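You operate a simulated robot arm through the tools that you are given. There is no shell and no other tool.

Carry out the task below with a simulated robot arm. There is one attempt and no reset: what you move stays moved.

## Task
Dust the light pad, then check the orange photo tile and file it in its slot.
Fine: wipe all the dust off with the felt eraser and put it back; the tile goes in the yellow slot with its table number; switch the light pad off again and leave the other photo tiles alone. What is to be rubbed or washed off counts as gone when no trace of it is left.
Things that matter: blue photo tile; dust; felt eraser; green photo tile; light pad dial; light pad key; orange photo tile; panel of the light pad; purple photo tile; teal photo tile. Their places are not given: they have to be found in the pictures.

Only the result counts: the job must be done as asked and must still hold three seconds after the hand-in. Knocking over, shifting, dropping, spilling or breaking anything else fails it.

## Robot
A 7-joint arm with a two-finger parallel gripper, fixed in place. Base frame: the origin is at the foot of the arm, x ahead of it, y to its left, z up; the work surface is at about z = 786. Units: mm, degrees, N and s.
With the tool pointing down near the work surface it reaches from about 440 to 920 mm from the base axis. Its first joint turns from -143.0 to 143.0 degrees. Payload 3 kg.
The tool frame sits at the grasp point between the pads (the TCP): z along the fingers, y along the line on which they close. The tips reach 30 mm beyond it. Largest opening 94 mm; finger width 28, thickness 10; the body of the gripper, 50 by 96 mm, starts 55 mm behind the TCP.
Orientation is that of the tool frame in the base frame, as a unit quaternion [w, x, y, z]. With the fingers straight down and closing along the base's y, the tool's x points along the base's -x, its y along +y and its z along -z.

## Interface
- The arm moves only by the tool drive_tool. Its argument "plan" is a list of rows, each an object of numbers (a shift or turn left out is 0, a gripper value left out holds the last): "dx", "dy", "dz": the shift along the tool's x, y, z in mm; "ax", "ay", "az": the turn, a rotation vector about the tool's x, y, z in degrees; "claw": the opening in per cent of the stroke, from 0 (shut) to 100 (fully open). In form: [{"dx": .., "dy": .., "dz": .., "ax": .., "ay": .., "az": .., "claw": ..}, ...]. A call has 1 to 20 rows; each row is the pose to reach, as a shift and turn from the pose commanded when the call began, along the tool's axes at that moment. Rows are played at 5 a second. More than 50 mm and 8.6 degrees between two rows, or a gripper value outside its range, and nothing of the call is played. Where a pose cannot be reached the arm comes as near as it can. A force on the tool above 90 N (or 10 N above the force at the start of the call, whichever is more), or a blocked arm, ends the call early, and 0.2 s more pass. Each finger travels about 72 mm/s and halts on what it meets, pressing with about 35 N; the grip force reading is that of the motor and also rises with nothing between the fingers. The clock runs only during rows and for 0.2 s after the last one: add rows that repeat a pose to give the fingers time. The reply holds the time, the measured pose of the TCP, the force on the tool along the base axes, the opening and the grip force, in the units named above and with some noise, with the torque about the TCP (base axes, N m) and any sound that the robot's microphone picked up.
- Cameras (640 x 400 px; columns grow to the right, rows downward): "scene" is fixed at [215, -512.8, 1523.4]; the picture's right is [0.84, -0.53, 0.00], its down [-0.29, -0.46, -0.84] and it looks along [0.45, 0.71, -0.54] (base axes); focal length 326 px, centre (320, 200). "wrist" rides on the gripper at [76, 14, -102] in the tool frame; the picture's right is [-0.18, 0.98, 0.00], its down [-0.75, -0.14, -0.64] and it looks along [-0.63, -0.12, 0.77] (tool axes); focal length 243 px, centre (320, 200).
- snapshot(camera): a new picture of that camera. No time passes.
- locate(camera, pixels): there is no depth. For up to 12 entries [column, row, z] of the newest picture of that camera ("zoom" is the newest enlarged one), the place [x, y] in the base frame at which the ray of that pixel passes the height z, good to about 3 mm, but the place of the scene camera against the robot may be out by one fixed shift of up to 25 mm in any direction. No time passes.
- zoom(camera, box): a new picture of the part [left, top, right, bottom] of that camera's present view, enlarged. No time passes.
- job_done(): hands the job in; it is judged then, once.

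Leave the gripper open and the arm clear of the work at the hand-in unless told otherwise.

The tools are called as name(argument=value, ...) on one line, values as JSON. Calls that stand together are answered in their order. drive_tool: Moves the arm, as the interface text tells. Its arguments: {"type":"object","properties":{"plan":{"type":"array","items":{"type":"object","properties":{"dx":{"type":"number"},"dy":{"type":"number"},"dz":{"type":"number"},"ax":{"type":"number"},"ay":{"type":"number"},"az":{"type":"number"},"claw":{"type":"number"}}}}},"required":["plan"]} The other tools are called the same way: snapshot (camera) takes a picture; locate (camera, pixels) gives the place at which the rays of pixels pass given heights; zoom (camera, box) takes an enlarged picture of a part of a camera's view; job_done () hands the job in.

At the start:

```text
time: 0.0
tool_pos: [618.1, -3.4, 1132.8]
tool_rot: [0.0, 0.001, 1.0, 0.0]
wrist_force: [-0.5, 0.3, 0.5]
moment: [0.0, -0.02, 0.0]
width: 94.1
gripper_force: 0.1
```

scene: 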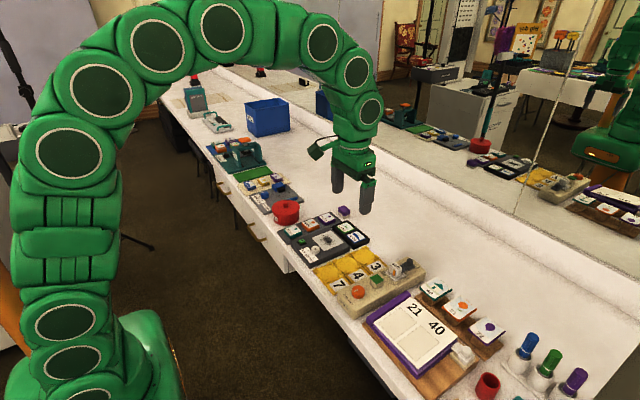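
wrist: 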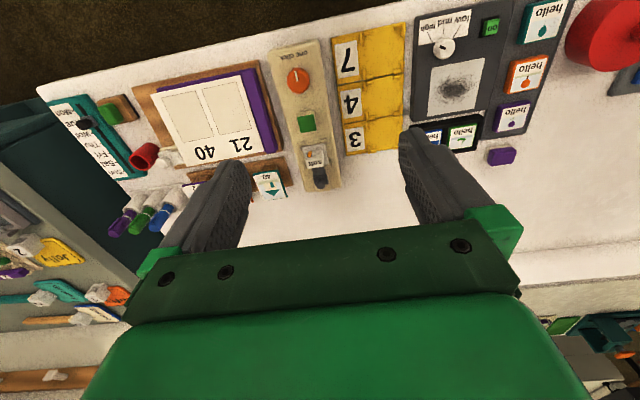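

I see a dark grey unit with a pale dusty panel near wrist pixel (455,85), with tiles labelled "hello" around it and yellow slots 7/4/3 beside it. Next I zoom in on both views.

zoom(camera="wrist", box=[330, 0, 590, 180])

zoom(camera="scene", box=[260, 190, 420, 310])

zoom(camera="wrist", box=[30, 20, 350, 220])

```text
2.22 times, centred on (460, 90) of wrist
```

zoom: 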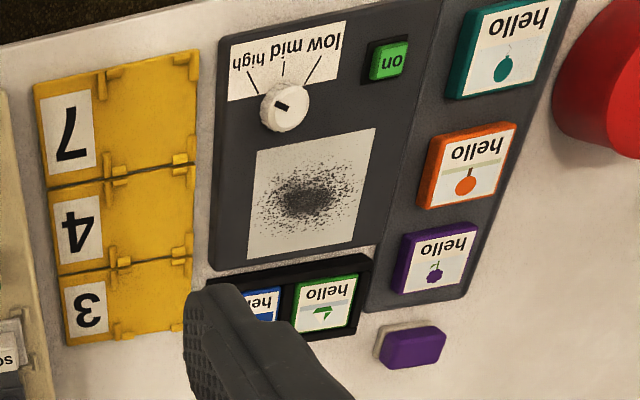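

```text
3.33 times, centred on (340, 250) of scene
```

zoom: 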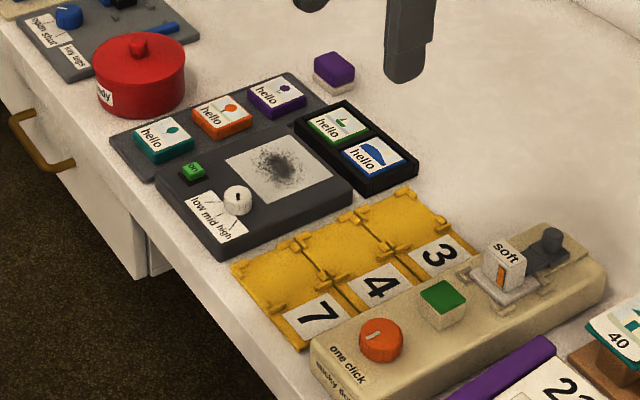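

```text
2.00 times, centred on (190, 120) of wrist
```

zoom: 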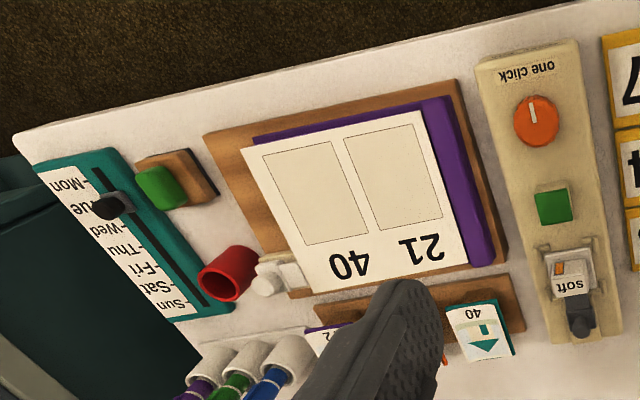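

The light pad has a green "on" key, a white low/mid/high dial and the dusty panel. The felt eraser looks like the purple block at wrist (501,156). I locate these at estimated heights.

locate(camera="wrist", pixels=[[501, 156, 800], [455, 88, 806], [491, 27, 810], [444, 47, 815], [526, 74, 800], [370, 52, 795], [370, 92, 795], [372, 133, 795], [526, 23, 800], [514, 117, 800], [462, 137, 800], [430, 140, 800]])

locate(camera="scene", pixels=[[343.5, 209, 800], [329, 242, 806], [308, 241, 810], [319, 248, 815], [315, 219, 800]])

```text
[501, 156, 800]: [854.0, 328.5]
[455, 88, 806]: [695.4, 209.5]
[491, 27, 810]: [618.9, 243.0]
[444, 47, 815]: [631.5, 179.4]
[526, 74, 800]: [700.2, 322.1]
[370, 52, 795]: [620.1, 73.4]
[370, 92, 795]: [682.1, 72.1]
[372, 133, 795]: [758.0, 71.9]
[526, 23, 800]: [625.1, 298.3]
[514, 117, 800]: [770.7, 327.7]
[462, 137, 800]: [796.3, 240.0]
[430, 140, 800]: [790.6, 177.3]
```

```text
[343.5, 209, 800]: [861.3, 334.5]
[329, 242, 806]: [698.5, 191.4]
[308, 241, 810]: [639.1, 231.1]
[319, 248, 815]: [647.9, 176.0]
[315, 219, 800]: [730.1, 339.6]
```

Both cameras roughly agree; the scene camera is shifted slightly. I move to about (500, 230, 1040) for a closer view of the pad.

drive_tool(plan=[{"dx": 17, "dy": 33, "dz": 13}, {"dx": 34, "dy": 67, "dz": 26}, {"dx": 51, "dy": 100, "dz": 40}, {"dx": 68, "dy": 133, "dz": 53}, {"dx": 85, "dy": 167, "dz": 66}, {"dx": 102, "dy": 200, "dz": 80}, {"dx": 118, "dy": 233, "dz": 93}, {"dx": 118, "dy": 233, "dz": 93}])

snapshot(camera="wrist")

```text
time: 1.8
tool_pos: [499.0, 231.5, 1039.4]
tool_rot: [0.0, 0.0, 1.0, 0.0]
wrist_force: [-0.1, 0.4, -0.2]
moment: [0.02, 0.01, -0.01]
width: 94.1
gripper_force: 0.1
```

```text
taken
```

wrist: 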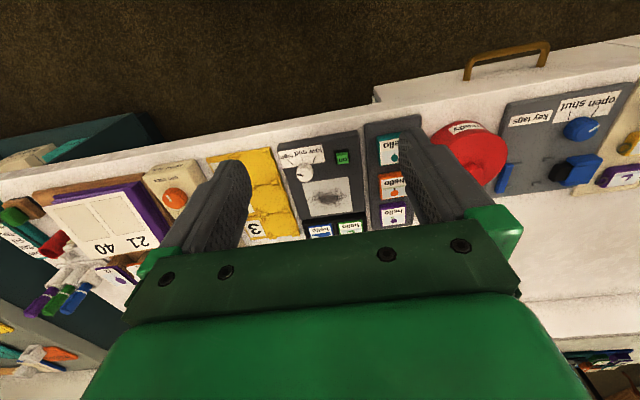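

The view is wide but workable. I zoom on the pad area at rows 120–260.

zoom(camera="wrist", box=[200, 120, 430, 250])

snapshot(camera="scene")

zoom(camera="scene", box=[270, 190, 390, 290])

```text
2.78 times, centred on (315, 185) of wrist
```

zoom: 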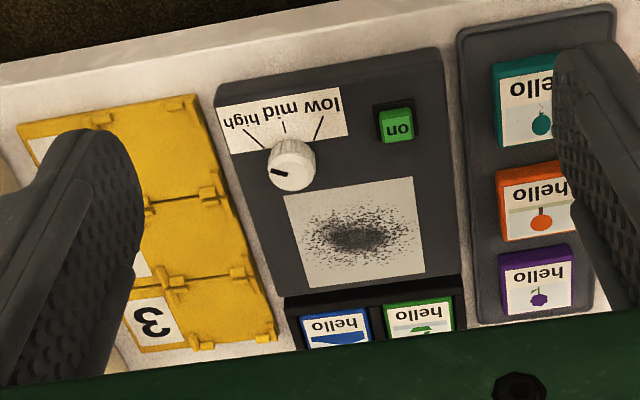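

```text
taken
```

scene: 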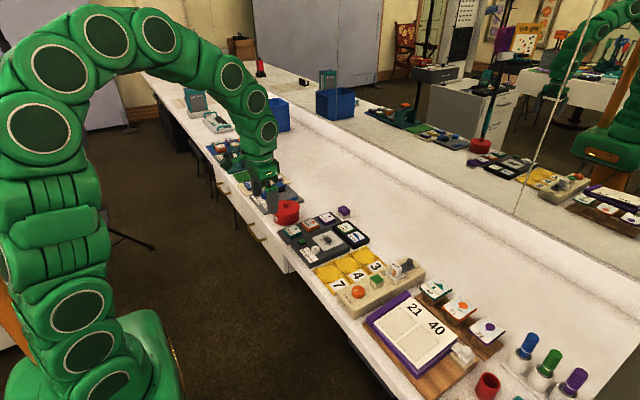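

```text
4.00 times, centred on (330, 240) of scene
```

zoom: 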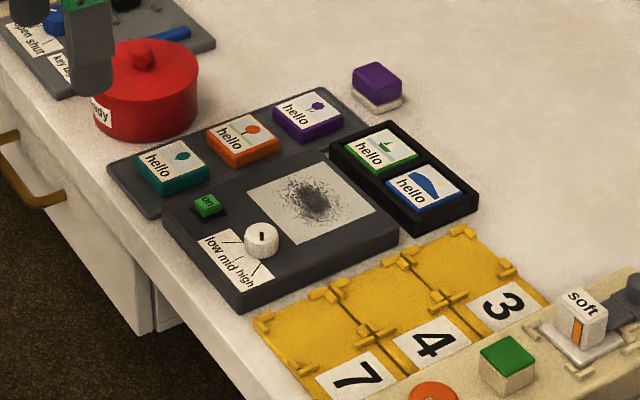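

Now I go lower for detail: about (570, 215, 920).

drive_tool(plan=[{"dx": -18, "dy": -4, "dz": 30}, {"dx": -36, "dy": -8, "dz": 60}, {"dx": -54, "dy": -12, "dz": 90}, {"dx": -71, "dy": -16, "dz": 120}, {"dx": -71, "dy": -16, "dz": 120}])

snapshot(camera="wrist")

zoom(camera="wrist", box=[230, 60, 410, 240])

```text
time: 3.0
tool_pos: [572.5, 213.7, 921.2]
tool_rot: [0.001, -0.001, 1.0, 0.0]
wrist_force: [-0.4, 0.0, 0.8]
moment: [0.02, 0.0, 0.02]
width: 94.2
gripper_force: 0.1
```

```text
taken
```

wrist: 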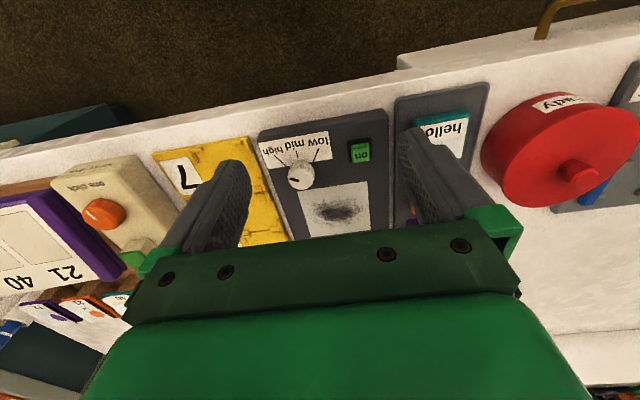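

```text
2.22 times, centred on (320, 150) of wrist
```

zoom: 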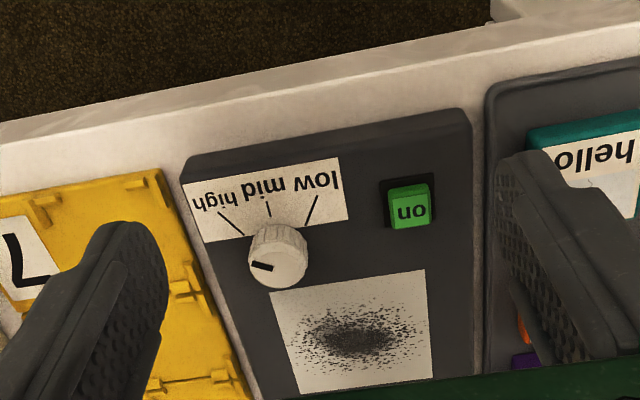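

The dial's dark mark points to −y (image left), beyond "high". The pad is unlit for now. Next I look at the eraser from about (740, 310, 900).

drive_tool(plan=[{"dx": -34, "dy": 19, "dz": 0}, {"dx": -67, "dy": 38, "dz": 0}, {"dx": -100, "dy": 57, "dz": 5}, {"dx": -134, "dy": 76, "dz": 12}, {"dx": -168, "dy": 96, "dz": 21}, {"dx": -168, "dy": 96, "dz": 21}])

snapshot(camera="wrist")

zoom(camera="wrist", box=[230, 60, 410, 240])

```text
time: 4.4
tool_pos: [740.2, 310.0, 898.6]
tool_rot: [0.0, 0.0, 1.0, 0.0]
wrist_force: [-0.9, 0.4, 0.1]
moment: [-0.01, -0.02, 0.0]
width: 93.9
gripper_force: 0.1
```

```text
taken
```

wrist: 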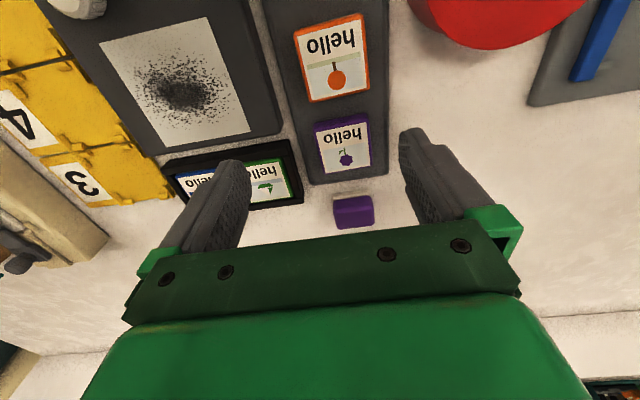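

```text
2.22 times, centred on (320, 150) of wrist
```

zoom: 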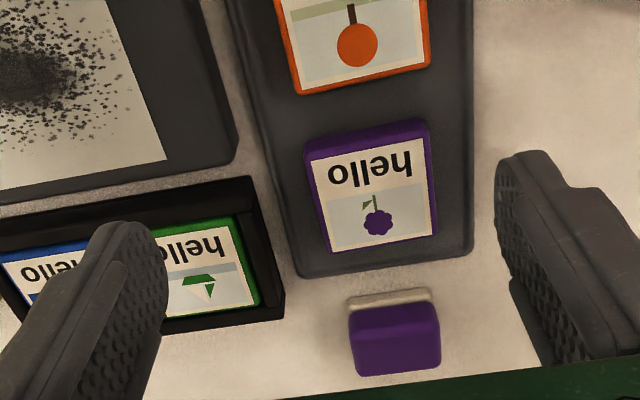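

The eraser is at wrist (353,211): purple back, pale felt at the bottom. I zoom more tightly on it and on the tiles.

zoom(camera="wrist", box=[310, 180, 400, 236])

zoom(camera="scene", box=[320, 195, 368, 225])

locate(camera="wrist", pixels=[[332, 198, 786], [371, 196, 786], [335, 229, 815], [374, 225, 815], [293, 33, 810], [366, 14, 810], [371, 94, 800], [302, 104, 800]])

```text
7.11 times, centred on (355, 208) of wrist
```

zoom: 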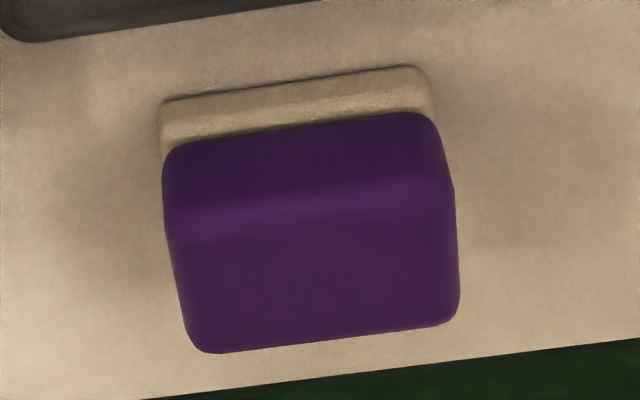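

```text
13.33 times, centred on (344, 210) of scene
```

zoom: 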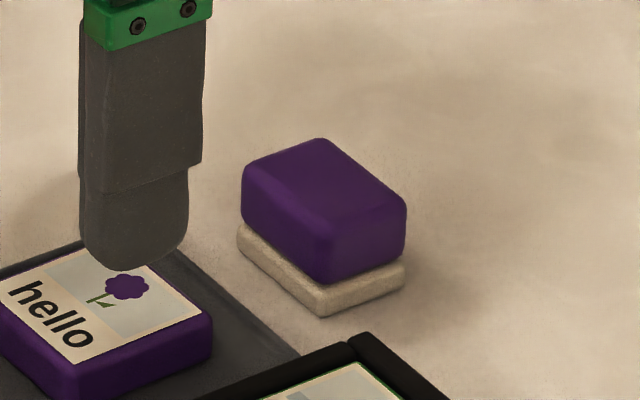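

```text
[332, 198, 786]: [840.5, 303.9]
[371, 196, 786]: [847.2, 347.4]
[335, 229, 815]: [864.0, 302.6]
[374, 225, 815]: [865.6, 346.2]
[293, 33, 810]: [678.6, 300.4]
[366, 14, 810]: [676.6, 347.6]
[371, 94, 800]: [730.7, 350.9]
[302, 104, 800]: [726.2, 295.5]
```

I locate the eraser's edges at several candidate heights to fix its height and centre.

locate(camera="wrist", pixels=[[332.5, 194.5, 786], [369.8, 189.5, 786], [334, 209, 806], [334, 209, 811], [334, 209, 816], [373, 205, 806], [373, 205, 811], [373, 205, 816], [338, 229.4, 806], [338, 229.4, 811], [374, 225, 806], [374, 225, 811]])

```text
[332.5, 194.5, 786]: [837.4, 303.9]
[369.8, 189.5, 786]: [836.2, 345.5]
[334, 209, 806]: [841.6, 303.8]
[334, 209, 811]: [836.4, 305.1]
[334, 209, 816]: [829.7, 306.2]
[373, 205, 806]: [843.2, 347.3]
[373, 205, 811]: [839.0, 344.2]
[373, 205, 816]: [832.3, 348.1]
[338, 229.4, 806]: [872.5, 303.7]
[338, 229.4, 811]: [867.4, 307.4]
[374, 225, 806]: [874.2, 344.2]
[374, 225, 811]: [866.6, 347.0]
```

The eraser is about 42 mm (y) × 33 mm (x) × 24 mm high, centred at about (853.5, 325) and aligned with the axes. I move over it with the gripper partly open and stop higher up for a check.

drive_tool(plan=[{"dx": -38, "dy": 5, "dz": 0, "claw": 70}, {"dx": -76, "dy": 10, "dz": 0}, {"dx": -114, "dy": 15.5, "dz": 0}, {"dx": -114, "dy": 15.5, "dz": 25}, {"dx": -114, "dy": 15.5, "dz": 45}, {"dx": -114, "dy": 15.5, "dz": 45}])

snapshot(camera="wrist")

zoom(camera="scene", box=[310, 180, 380, 230])

```text
time: 5.8
tool_pos: [853.7, 325.2, 854.2]
tool_rot: [0.0, 0.0, 1.0, -0.001]
wrist_force: [-0.4, -0.6, -0.9]
moment: [-0.02, -0.02, 0.04]
width: 65.7
gripper_force: 0.0
```

```text
taken
```

wrist: 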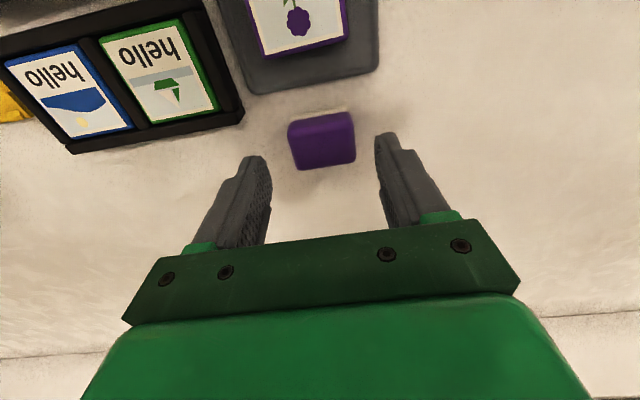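

```text
8.00 times, centred on (345, 205) of scene
```

zoom: 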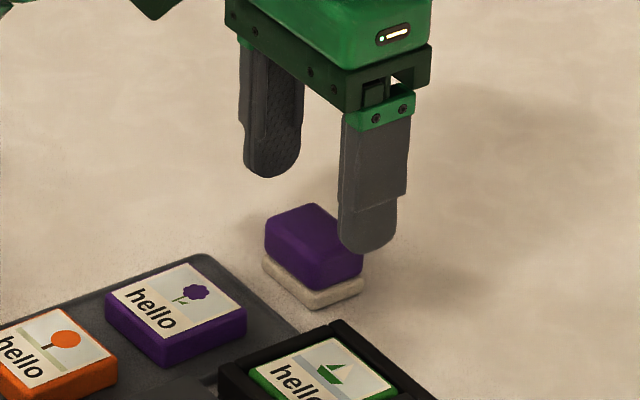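

Fingers straddle the eraser. I re-locate its corners from this closer picture.

zoom(camera="wrist", box=[260, 95, 380, 185])

locate(camera="wrist", pixels=[[288, 124, 810], [351, 112, 810], [296, 169, 810], [355, 161, 810], [321, 142, 810], [246, 110, 800], [380, 68, 790]])

```text
4.44 times, centred on (320, 140) of wrist
```

zoom: 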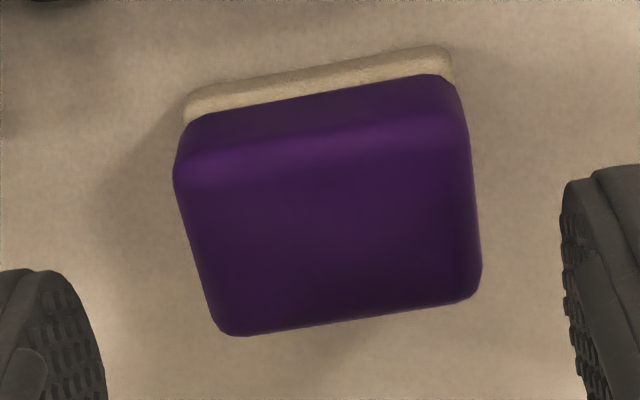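

```text
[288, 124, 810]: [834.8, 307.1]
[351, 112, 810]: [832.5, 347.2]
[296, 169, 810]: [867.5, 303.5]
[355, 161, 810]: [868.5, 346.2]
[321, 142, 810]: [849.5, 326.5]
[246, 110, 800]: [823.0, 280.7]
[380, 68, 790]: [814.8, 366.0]
```

Centre confirmed at about (852, 326). I descend to z≈820 and close on the eraser.

drive_tool(plan=[{"dx": 1, "dy": 0.5, "dz": 15}, {"dx": 1, "dy": 0.5, "dz": 28}, {"dx": 1, "dy": 0.5, "dz": 33.5}, {"dx": 1, "dy": 0.5, "dz": 33.5, "claw": 35}, {"dx": 1, "dy": 0.5, "dz": 33.5, "claw": 30}, {"dx": 1, "dy": 0.5, "dz": 33.5, "claw": 30}])

zoom(camera="scene", box=[310, 180, 380, 230])

```text
time: 7.2
tool_pos: [851.4, 326.1, 819.9]
tool_rot: [0.0, 0.0, 1.0, 0.0]
wrist_force: [0.5, -0.4, -0.7]
moment: [-0.01, 0.0, 0.02]
width: 42.6
gripper_force: 34.5
```

```text
8.00 times, centred on (345, 205) of scene
```

zoom: 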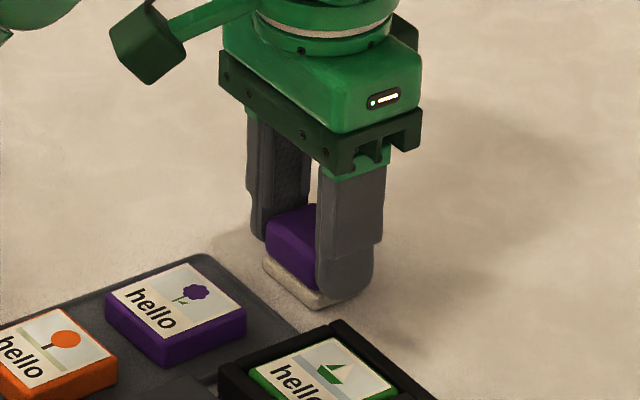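

The eraser is gripped (width 42.6). I lift and carry it back to about (640, 240, 900) to view the panel closely.

drive_tool(plan=[{"dz": -25}, {"dz": -55}, {"dx": 10, "dz": -80}, {"dx": 50, "dy": -17, "dz": -80}, {"dx": 92, "dy": -35, "dz": -80}, {"dx": 134, "dy": -52, "dz": -80}, {"dx": 176, "dy": -69, "dz": -80}, {"dx": 212, "dy": -86, "dz": -80}, {"dx": 212, "dy": -86, "dz": -80}])

snapshot(camera="wrist")

zoom(camera="wrist", box=[180, 40, 420, 190])

```text
time: 9.2
tool_pos: [640.7, 239.7, 898.5]
tool_rot: [0.001, 0.0, 1.0, 0.0]
wrist_force: [-0.7, 0.8, 0.0]
moment: [-0.02, -0.01, 0.0]
width: 42.5
gripper_force: 35.3
```

```text
taken
```

wrist: 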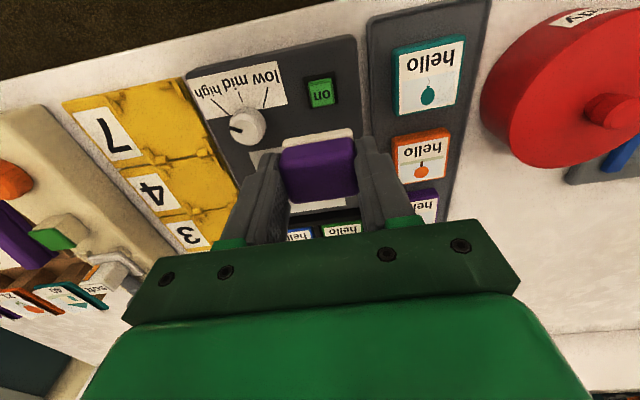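

```text
2.67 times, centred on (300, 115) of wrist
```

zoom: 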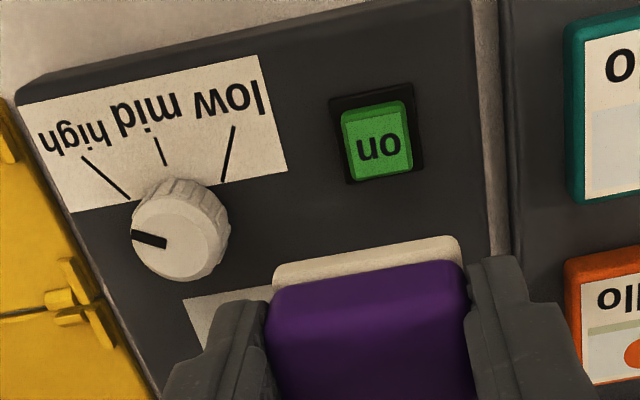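

The eraser blocks the panel here. I move forward to about (735, 230, 900), which puts the panel high in the picture, clear of the eraser.

drive_tool(plan=[{"dx": -32, "dy": -3}, {"dx": -64, "dy": -6}, {"dx": -95, "dy": -10}, {"dx": -95, "dy": -10}])

snapshot(camera="wrist")

zoom(camera="wrist", box=[160, 0, 400, 150])

```text
time: 10.2
tool_pos: [734.9, 229.8, 900.5]
tool_rot: [0.0, 0.0, 1.0, 0.0]
wrist_force: [-0.1, 1.1, -0.3]
moment: [-0.05, 0.0, -0.02]
width: 42.9
gripper_force: 35.1
```

```text
taken
```

wrist: 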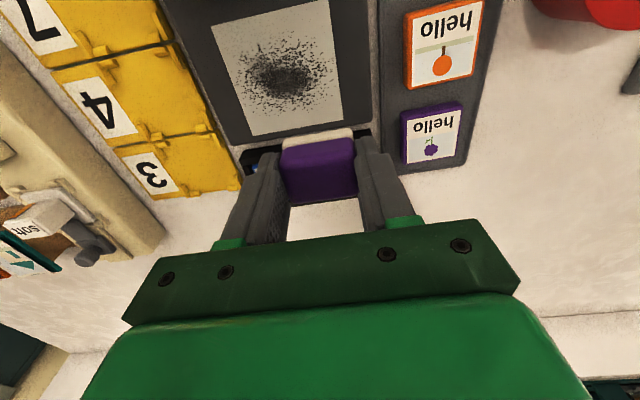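

```text
2.67 times, centred on (280, 75) of wrist
```

zoom: 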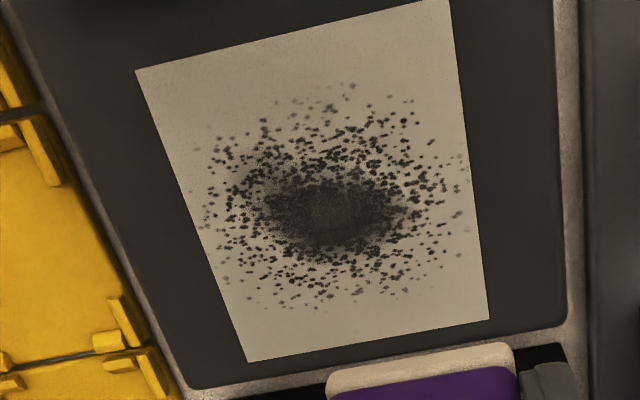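

I can see the whole panel. I locate its corners and the dust's extents at z≈806, plus the tiles.

locate(camera="wrist", pixels=[[210.6, 26.2, 806], [328, 0.5, 806], [343, 120, 806], [253, 135.8, 806], [233, 71, 806], [335.5, 64, 806], [289, 32, 806], [280, 115.5, 806], [405, 14, 800], [480, 0, 800], [471, 76, 800], [408, 90, 800]])

zoom(camera="scene", box=[290, 210, 380, 280])

```text
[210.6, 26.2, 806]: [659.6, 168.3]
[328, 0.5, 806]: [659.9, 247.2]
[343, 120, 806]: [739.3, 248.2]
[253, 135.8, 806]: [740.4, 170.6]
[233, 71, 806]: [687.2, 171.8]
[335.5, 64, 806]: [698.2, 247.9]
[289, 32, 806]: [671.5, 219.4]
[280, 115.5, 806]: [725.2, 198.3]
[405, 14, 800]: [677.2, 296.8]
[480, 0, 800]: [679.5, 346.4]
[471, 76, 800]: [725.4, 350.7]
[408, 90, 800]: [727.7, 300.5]
```

```text
5.71 times, centred on (335, 245) of scene
```

zoom: 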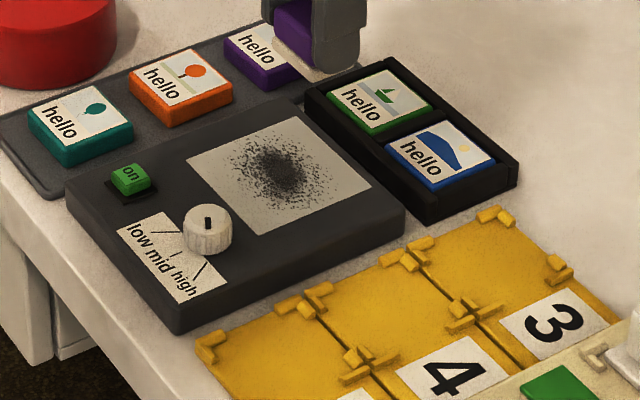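

The panel is an 80×80 mm square, x 660–740 and y 169–248. I move over its centre and lower the eraser to just above it (TCP ~848).

drive_tool(plan=[{"dx": 35, "dy": -21, "dz": 0}, {"dx": 35, "dy": -21, "dz": 30}, {"dx": 35, "dy": -21, "dz": 48}, {"dx": 35, "dy": -21, "dz": 52}, {"dx": 35, "dy": -21, "dz": 52}])

zoom(camera="scene", box=[290, 210, 380, 280])

```text
time: 11.4
tool_pos: [700.8, 209.1, 849.0]
tool_rot: [0.0, 0.001, 1.0, 0.0]
wrist_force: [0.1, 1.4, -0.7]
moment: [-0.02, -0.02, 0.01]
width: 42.7
gripper_force: 35.1
```

```text
5.71 times, centred on (335, 245) of scene
```

zoom: 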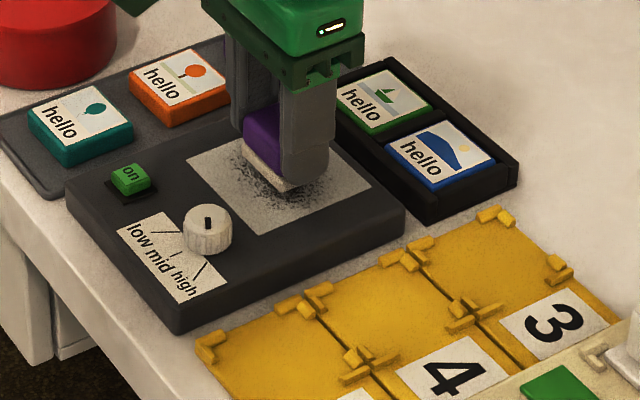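

The eraser hovers a few millimetres over the panel. I lower it in small steps and watch the force.

drive_tool(plan=[{"dz": 2}, {"dz": 4}, {"dz": 4}])

drive_tool(plan=[{"dz": 1}, {"dz": 2}, {"dz": 2}])

drive_tool(plan=[{"dz": 1}, {"dz": 2}, {"dz": 2}])

```text
time: 12.2
tool_pos: [701.0, 209.5, 844.3]
tool_rot: [0.0, 0.0, 1.0, 0.0]
wrist_force: [0.4, 0.7, 2.2]
moment: [0.01, 0.01, 0.04]
width: 42.6
gripper_force: 34.9
```

```text
time: 13.0
tool_pos: [701.2, 209.1, 843.6]
tool_rot: [0.002, -0.001, 1.0, 0.0]
wrist_force: [-5.3, -2.5, 38.2]
moment: [-0.11, 0.11, -0.01]
width: 42.6
gripper_force: 34.8
```

```text
time: 13.8
tool_pos: [702.1, 210.1, 842.4]
tool_rot: [0.003, 0.0, 1.0, 0.0]
wrist_force: [-4.6, 0.3, 81.6]
moment: [-0.12, 0.18, 0.03]
width: 42.9
gripper_force: 35.4
```

Contact is at TCP ≈844, and 81 N is too much. I ease up by 2.5 mm.

drive_tool(plan=[{"dz": -1.5}, {"dz": -2.5}, {"dz": -2.5}])

```text
time: 14.6
tool_pos: [699.8, 209.2, 840.5]
tool_rot: [-0.002, 0.0, 1.0, -0.001]
wrist_force: [1.6, -0.9, 5.6]
moment: [-0.15, -0.14, 0.06]
width: 42.8
gripper_force: 35.4
```

drive_tool(plan=[{"dz": 0}, {"dz": 0}, {"dz": 0}, {"dz": 0}])

zoom(camera="scene", box=[305, 210, 365, 260])

```text
time: 15.6
tool_pos: [700.9, 209.1, 842.3]
tool_rot: [0.0, 0.0, 1.0, 0.0]
wrist_force: [-0.2, 0.1, -1.2]
moment: [-0.03, 0.0, 0.01]
width: 42.9
gripper_force: 35.3
```

```text
8.00 times, centred on (335, 235) of scene
```

zoom: 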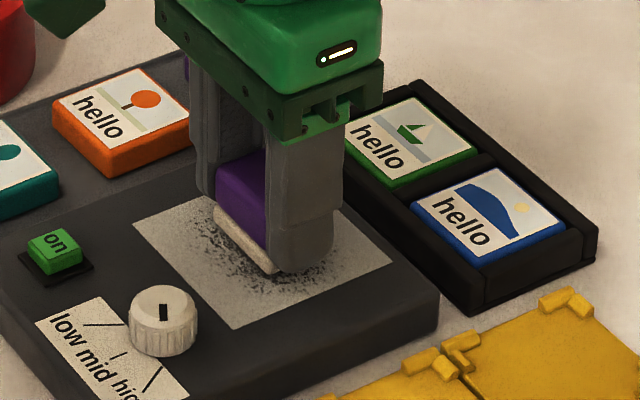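

The eraser slid up a couple of millimetres in the grip. I set it on the panel lightly, then open and regrip a little higher on it.

drive_tool(plan=[{"dz": 0.5}, {"dz": 1.0}, {"dz": 1.0}, {"dz": 1.0}])

```text
time: 16.6
tool_pos: [700.0, 209.5, 841.2]
tool_rot: [0.0, 0.0, 1.0, 0.0]
wrist_force: [-0.1, -0.1, -1.4]
moment: [0.02, 0.01, 0.0]
width: 42.8
gripper_force: 34.9
```

drive_tool(plan=[{"dz": 0.5}, {"dz": 1.0}, {"dz": 1.0}, {"dz": 1.0}])

```text
time: 17.6
tool_pos: [699.7, 209.4, 839.5]
tool_rot: [0.0, 0.001, 1.0, 0.0]
wrist_force: [0.3, 0.6, 5.6]
moment: [-0.12, 0.0, 0.03]
width: 43.1
gripper_force: 35.3
```

Contact is at ≈840.5. I open slightly, rise 5.5 mm and regrip.

drive_tool(plan=[{"dz": -0.5}, {"dz": -0.5, "claw": 55}, {"dz": -0.5, "claw": 55}, {"dz": -3, "claw": 55}, {"dz": -5.5, "claw": 55}, {"dz": -5.5, "claw": 30}, {"dz": -5.5, "claw": 30}, {"dz": -5.5, "claw": 30}])

zoom(camera="scene", box=[305, 210, 365, 260])

```text
time: 19.4
tool_pos: [700.6, 208.2, 846.2]
tool_rot: [0.0, -0.001, 1.0, 0.0]
wrist_force: [0.8, -0.1, -0.6]
moment: [0.0, -0.02, 0.0]
width: 42.7
gripper_force: 34.6
```

```text
8.00 times, centred on (335, 235) of scene
```

zoom: 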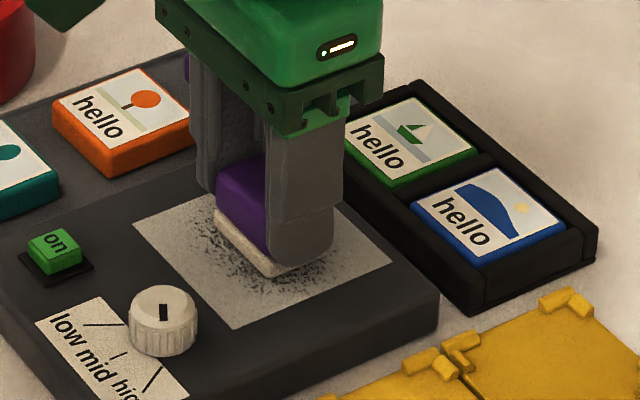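

Now I start wiping with light pressure (1 mm below contact), passing along y, and keep x ≥ 680 to stay clear of the dial.

drive_tool(plan=[{"dz": 1.0}, {"dy": 14, "dz": 1.0}, {"dy": 27, "dz": 1.0}, {"dy": 10, "dz": 1.0}, {"dy": -10, "dz": 1.0}, {"dy": -27, "dz": 1.0}, {"dx": 10, "dy": -27, "dz": 1.0}, {"dx": 10, "dy": -8, "dz": 1.0}, {"dx": 10, "dy": 10, "dz": 1.0}, {"dx": 10, "dy": 27, "dz": 1.0}, {"dx": 20, "dy": 27, "dz": 1.0}, {"dx": 20, "dy": 8, "dz": 1.0}, {"dx": 20, "dy": -10, "dz": 1.0}, {"dx": 20, "dy": -27, "dz": 1.0}, {"dx": 5, "dy": -27, "dz": 1.0}, {"dx": 5, "dy": 0, "dz": 1.0}])

zoom(camera="scene", box=[305, 210, 365, 260])

```text
time: 22.8
tool_pos: [695.4, 208.8, 845.1]
tool_rot: [0.001, 0.001, 1.0, 0.0]
wrist_force: [1.0, -2.0, 7.1]
moment: [-0.1, -0.04, 0.02]
width: 42.6
gripper_force: 34.7
```

```text
8.00 times, centred on (335, 235) of scene
```

zoom: 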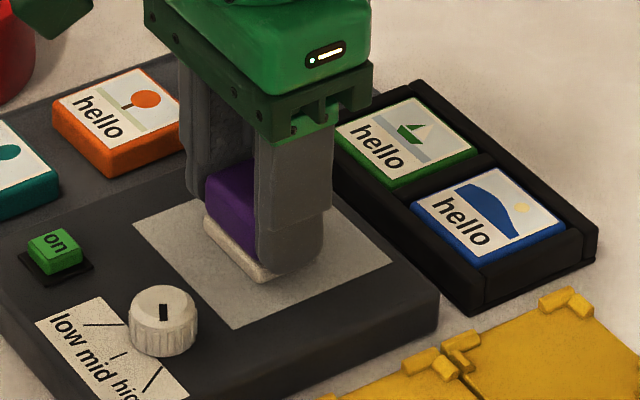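

The dust is coming off cleanly. I now wipe the far part (x up to ~730) and make a second pass over the whole panel.

drive_tool(plan=[{"dx": -8, "dy": 14, "dz": 0.3}, {"dx": -15, "dy": 28, "dz": 0.3}, {"dx": -15, "dy": 9, "dz": 0.3}, {"dx": -15, "dy": -10, "dz": 0.3}, {"dx": -15, "dy": -28, "dz": 0.3}, {"dx": -27, "dy": -28, "dz": 0.3}, {"dx": -27, "dy": -9, "dz": 0.3}, {"dx": -27, "dy": 10, "dz": 0.3}, {"dx": -27, "dy": 28, "dz": 0.3}, {"dx": -33, "dy": 28, "dz": 0.3}, {"dx": -33, "dy": 9, "dz": 0.3}, {"dx": -33, "dy": -10, "dz": 0.3}, {"dx": -33, "dy": -28, "dz": 0.3}, {"dx": -13, "dy": -28, "dz": 0.3}, {"dx": 7, "dy": -28, "dz": 0.3}, {"dx": 17, "dy": -28, "dz": 0.3}, {"dx": 17, "dy": -9, "dz": 0.3}, {"dx": 17, "dy": 10, "dz": 0.3}, {"dx": 17, "dy": 28, "dz": 0.3}, {"dx": 0, "dy": 28, "dz": 0.3}])

drive_tool(plan=[{"dx": -20, "dy": 0, "dz": 0}, {"dx": -33, "dy": 0, "dz": 0}, {"dx": -10, "dy": -14, "dz": 0}, {"dx": 14, "dy": -18, "dz": 0}, {"dx": -10, "dy": -24, "dz": 0}, {"dx": -33, "dy": -28, "dz": 0}, {"dx": -10, "dy": -34, "dz": 0}, {"dx": 14, "dy": -42, "dz": 0}, {"dx": -10, "dy": -50, "dz": 0}, {"dx": -33, "dy": -56, "dz": 0}, {"dx": -33, "dy": -56, "dz": -15}, {"dx": -33, "dy": -40, "dz": -50}, {"dx": -33, "dy": -40, "dz": -50}])

snapshot(camera="wrist")

zoom(camera="scene", box=[305, 210, 365, 260])

zoom(camera="wrist", box=[160, 0, 400, 150])

```text
time: 27.0
tool_pos: [694.6, 238.2, 845.3]
tool_rot: [0.0, -0.001, 1.0, 0.0]
wrist_force: [-7.8, 0.7, 18.3]
moment: [-0.03, 0.25, 0.05]
width: 42.9
gripper_force: 35.0
```

```text
time: 29.8
tool_pos: [728.0, 195.1, 893.5]
tool_rot: [0.001, 0.001, 1.0, 0.0]
wrist_force: [0.3, -0.1, -0.6]
moment: [-0.02, 0.0, 0.0]
width: 42.4
gripper_force: 35.5
```

```text
taken
```

wrist: 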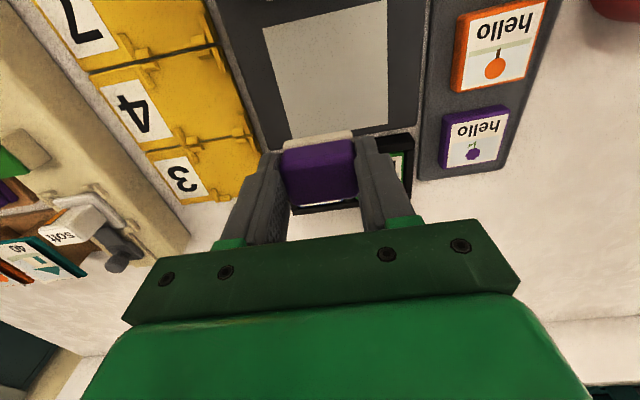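

```text
8.00 times, centred on (335, 235) of scene
```

zoom: 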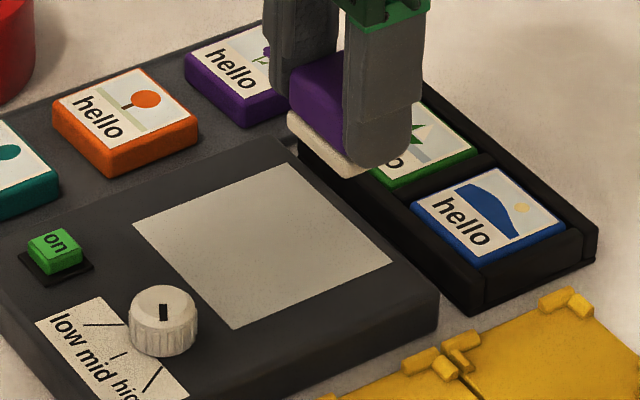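

```text
2.67 times, centred on (280, 75) of wrist
```

zoom: 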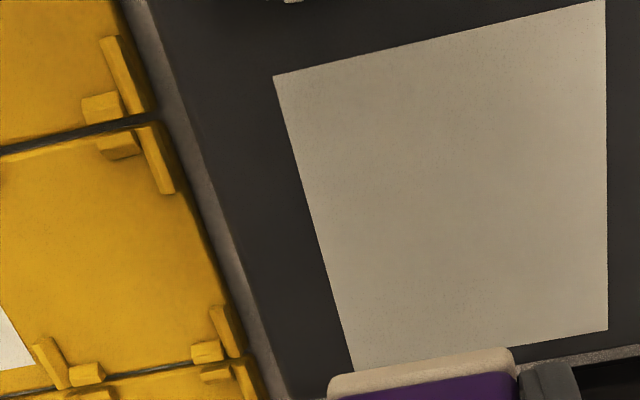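

The panel looks clean. I zoom in further to check for faint specks.

zoom(camera="wrist", box=[260, 0, 390, 70])

zoom(camera="wrist", box=[260, 65, 390, 145])

zoom(camera="scene", box=[319, 228, 355, 253])

```text
4.92 times, centred on (325, 35) of wrist
```

zoom: 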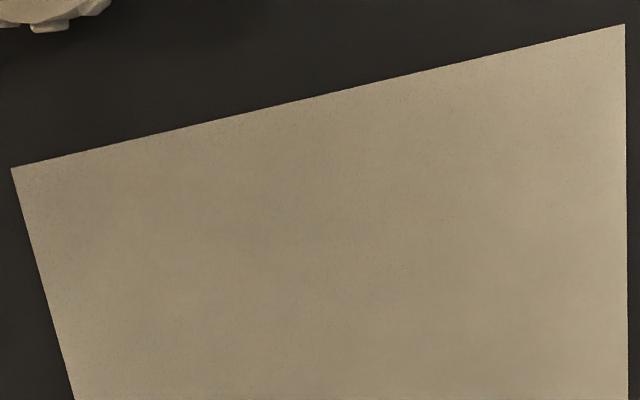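

```text
4.92 times, centred on (325, 105) of wrist
```

zoom: 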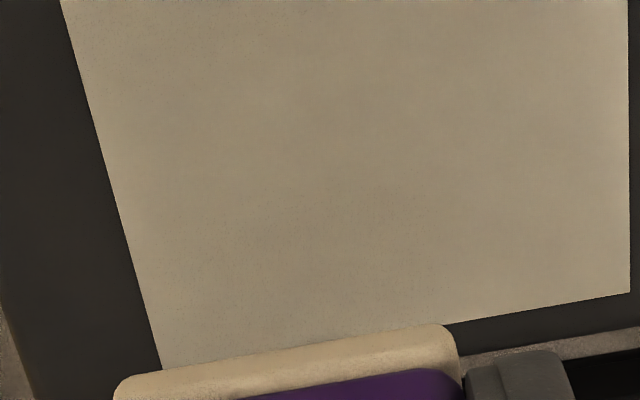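

```text
16.00 times, centred on (337, 240) of scene
```

zoom: 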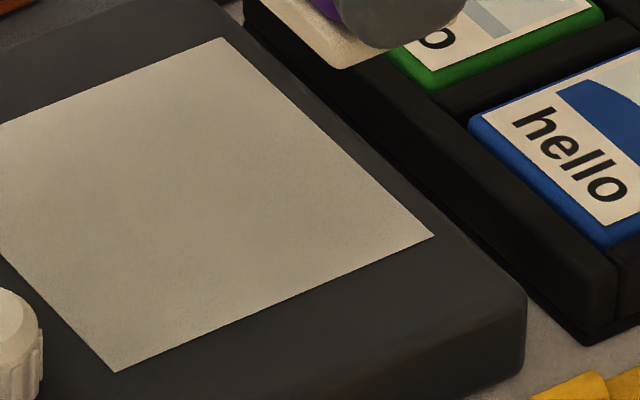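

No specks visible, only render grain. For certainty I do one more full light pass in the other direction.

drive_tool(plan=[{"dx": 5, "dy": -15, "dz": 20}, {"dx": 5, "dy": -15, "dz": 44}, {"dx": 5, "dy": -15, "dz": 50}, {"dx": 28, "dy": -15, "dz": 50}, {"dx": 50, "dy": -15, "dz": 50}, {"dx": 50, "dy": 4, "dz": 50}, {"dx": 25, "dy": 4, "dz": 50}, {"dx": 0, "dy": 4, "dz": 50}, {"dx": 0, "dy": 22, "dz": 50}, {"dx": 25, "dy": 22, "dz": 50}, {"dx": 50, "dy": 22, "dz": 50}, {"dx": 50, "dy": 41, "dz": 50}, {"dx": 25, "dy": 41, "dz": 50}, {"dx": 0, "dy": 41, "dz": 50}, {"dx": 0, "dy": 41, "dz": 30}, {"dx": 0, "dy": 41, "dz": 0}, {"dx": 0, "dy": 41, "dz": 0}])

snapshot(camera="wrist")

zoom(camera="wrist", box=[180, 0, 350, 140])

zoom(camera="scene", box=[290, 200, 380, 270])

```text
time: 33.4
tool_pos: [726.0, 237.2, 894.9]
tool_rot: [0.0, -0.001, 1.0, 0.0]
wrist_force: [-0.5, -0.6, -0.6]
moment: [0.0, 0.0, 0.0]
width: 42.8
gripper_force: 35.2
```

```text
taken
```

wrist: 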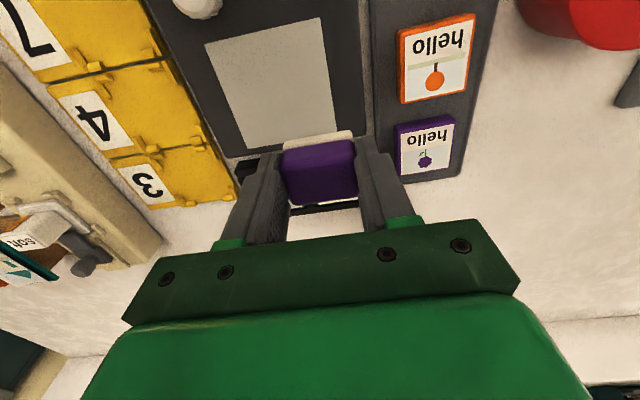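

```text
2.86 times, centred on (265, 70) of wrist
```

zoom: 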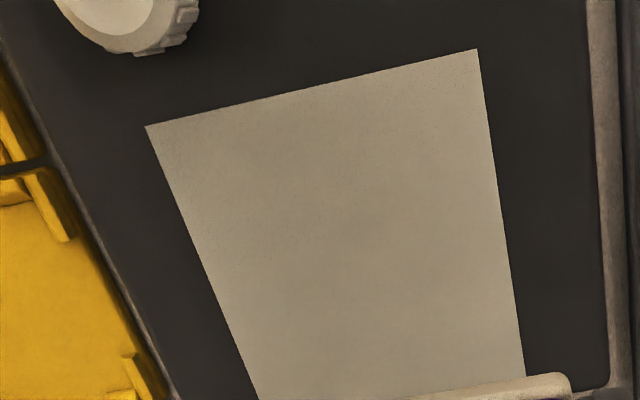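

```text
5.71 times, centred on (335, 235) of scene
```

zoom: 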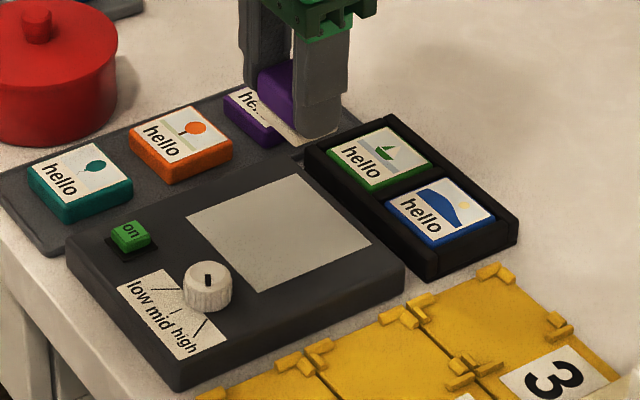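

The panel is clean. Now I carry the eraser back to its original spot (852, 325.6) and lower it close to the table.

drive_tool(plan=[{"dx": -31, "dy": 22}, {"dx": -62, "dy": 44}, {"dx": -93, "dy": 66}, {"dx": -124, "dy": 88}, {"dx": -124, "dy": 88, "dz": 30}, {"dx": -124, "dy": 88, "dz": 55}, {"dx": -124, "dy": 88, "dz": 69}, {"dx": -124, "dy": 88, "dz": 71}, {"dx": -124, "dy": 88, "dz": 71}])

drive_tool(plan=[{"dz": 0.7}, {"dz": 1.4}, {"dz": 1.4}, {"dz": 1.4}])

zoom(camera="scene", box=[310, 180, 380, 230])

```text
time: 35.4
tool_pos: [853.3, 325.2, 823.6]
tool_rot: [0.001, 0.001, 1.0, 0.0]
wrist_force: [0.0, -0.1, -0.5]
moment: [-0.02, -0.01, 0.01]
width: 42.7
gripper_force: 35.1
```

```text
time: 36.4
tool_pos: [851.8, 324.9, 822.7]
tool_rot: [-0.001, 0.0, 1.0, 0.0]
wrist_force: [-0.4, -0.1, 0.3]
moment: [0.0, 0.03, -0.04]
width: 42.7
gripper_force: 34.6
```

```text
8.00 times, centred on (345, 205) of scene
```

zoom: 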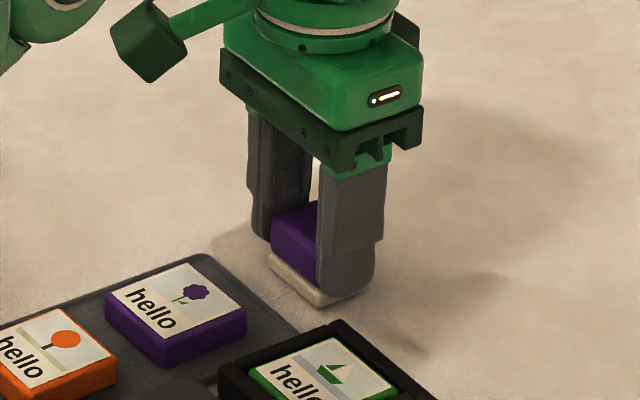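

The eraser is just above contact. I compare with the picture taken before it was first picked up, using the same zoom box.

zoom(camera="scene", box=[320, 195, 368, 225])

```text
13.33 times, centred on (344, 210) of scene
```

zoom: 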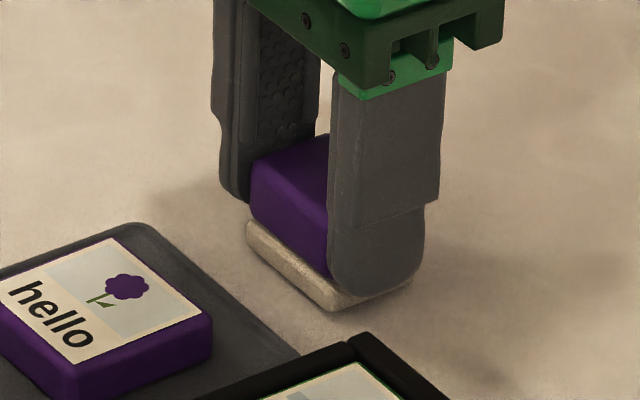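

The eraser sits about 3.5 mm too far in +x from slipping in the grip. I shift back by 3.5 mm and lower until it touches.

drive_tool(plan=[{"dx": 2, "dz": -1}, {"dx": 3.6, "dz": -1}, {"dx": 3.6, "dz": 0}, {"dx": 3.6, "dz": 0.7}, {"dx": 3.6, "dz": 0.7}, {"dx": 3.6, "dz": 0.7}])

zoom(camera="scene", box=[320, 195, 368, 225])

```text
time: 37.8
tool_pos: [848.1, 325.8, 821.4]
tool_rot: [0.0, 0.0, 1.0, 0.0]
wrist_force: [-0.4, -0.4, 0.3]
moment: [0.01, -0.01, -0.01]
width: 42.7
gripper_force: 35.1
```

```text
13.33 times, centred on (344, 210) of scene
```

zoom: 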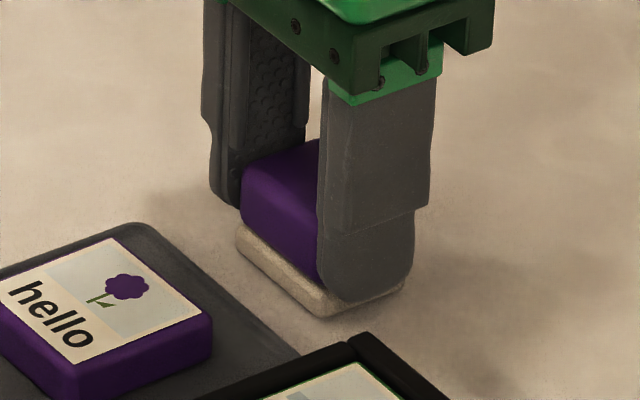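

The position now matches the original. I lower in half-millimetres to touch.

drive_tool(plan=[{"dz": 0.4}, {"dz": 0.8}, {"dz": 0.8}, {"dz": 0.8}])

```text
time: 38.8
tool_pos: [849.7, 326.7, 821.9]
tool_rot: [0.0, 0.0, 1.0, 0.0]
wrist_force: [1.2, -0.9, 1.9]
moment: [0.02, -0.07, -0.02]
width: 42.7
gripper_force: 35.6
```

Light contact (≈2 N). I open the gripper and lift straight up.

drive_tool(plan=[{"claw": 40}, {"claw": 50}, {"claw": 65}, {"claw": 70}, {"dz": -20, "claw": 70}, {"dz": -50, "claw": 70}, {"dz": -78, "claw": 70}, {"dz": -78, "claw": 70}])

zoom(camera="scene", box=[320, 195, 368, 225])

```text
time: 40.6
tool_pos: [847.8, 327.3, 897.8]
tool_rot: [0.001, 0.0, 1.0, 0.0]
wrist_force: [0.2, 0.5, -0.8]
moment: [-0.05, 0.03, 0.01]
width: 66.0
gripper_force: 0.1
```

```text
13.33 times, centred on (344, 210) of scene
```

zoom: 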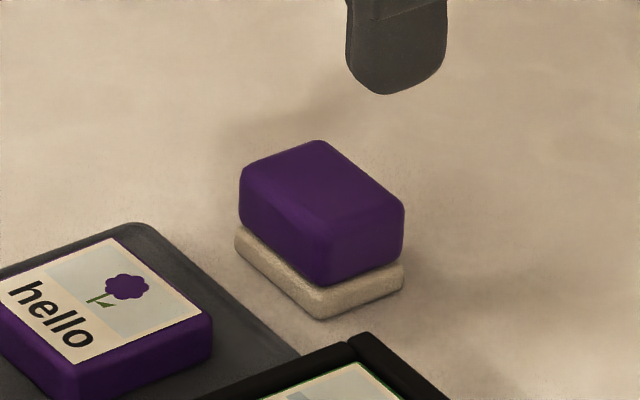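

The eraser is back in place. Next I go to about (640, 315, 900) to look at the orange tile closely.

drive_tool(plan=[{"dx": 42, "dy": -2}, {"dx": 84, "dy": -4}, {"dx": 126, "dy": -6}, {"dx": 168, "dy": -8}, {"dx": 208, "dy": -11}, {"dx": 208, "dy": -11}])

snapshot(camera="wrist")

zoom(camera="wrist", box=[240, 90, 400, 220])

```text
time: 42.0
tool_pos: [638.8, 314.0, 899.0]
tool_rot: [0.0, 0.0, 1.0, 0.0]
wrist_force: [-0.3, -0.4, 0.2]
moment: [0.0, 0.01, 0.01]
width: 65.8
gripper_force: 0.0
```

```text
taken
```

wrist: 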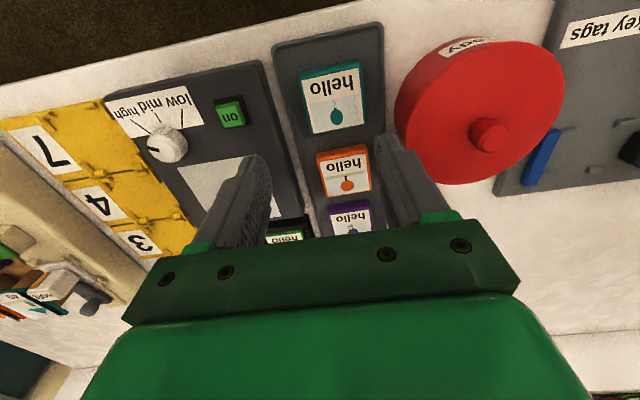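

```text
3.08 times, centred on (320, 155) of wrist
```

zoom: 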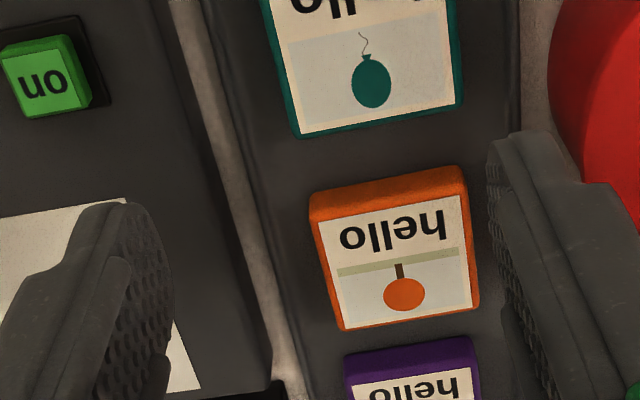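

I locate the tile's corners, the pot's edge and the pad edge.

locate(camera="zoom", pixels=[[310, 195, 790], [460, 167, 790], [316, 212, 802], [470, 187, 802], [340, 330, 802], [478, 307, 802], [210, 200, 810], [250, 200, 786], [270, 200, 792], [520, 130, 790], [630, 210, 830]])

locate(camera="wrist", pixels=[[395, 105, 810], [400, 130, 810], [430, 172, 830], [165, 147, 825], [230, 113, 815]])

```text
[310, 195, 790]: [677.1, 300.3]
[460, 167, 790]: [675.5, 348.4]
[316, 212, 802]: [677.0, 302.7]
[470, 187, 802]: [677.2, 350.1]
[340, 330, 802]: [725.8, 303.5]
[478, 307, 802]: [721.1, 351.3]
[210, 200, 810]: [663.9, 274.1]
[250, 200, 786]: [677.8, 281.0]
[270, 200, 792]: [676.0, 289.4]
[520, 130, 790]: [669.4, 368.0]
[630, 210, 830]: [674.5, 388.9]
```

```text
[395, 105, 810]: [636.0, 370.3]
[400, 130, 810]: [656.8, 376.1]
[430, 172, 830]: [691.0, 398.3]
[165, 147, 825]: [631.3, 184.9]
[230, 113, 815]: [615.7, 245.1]
```

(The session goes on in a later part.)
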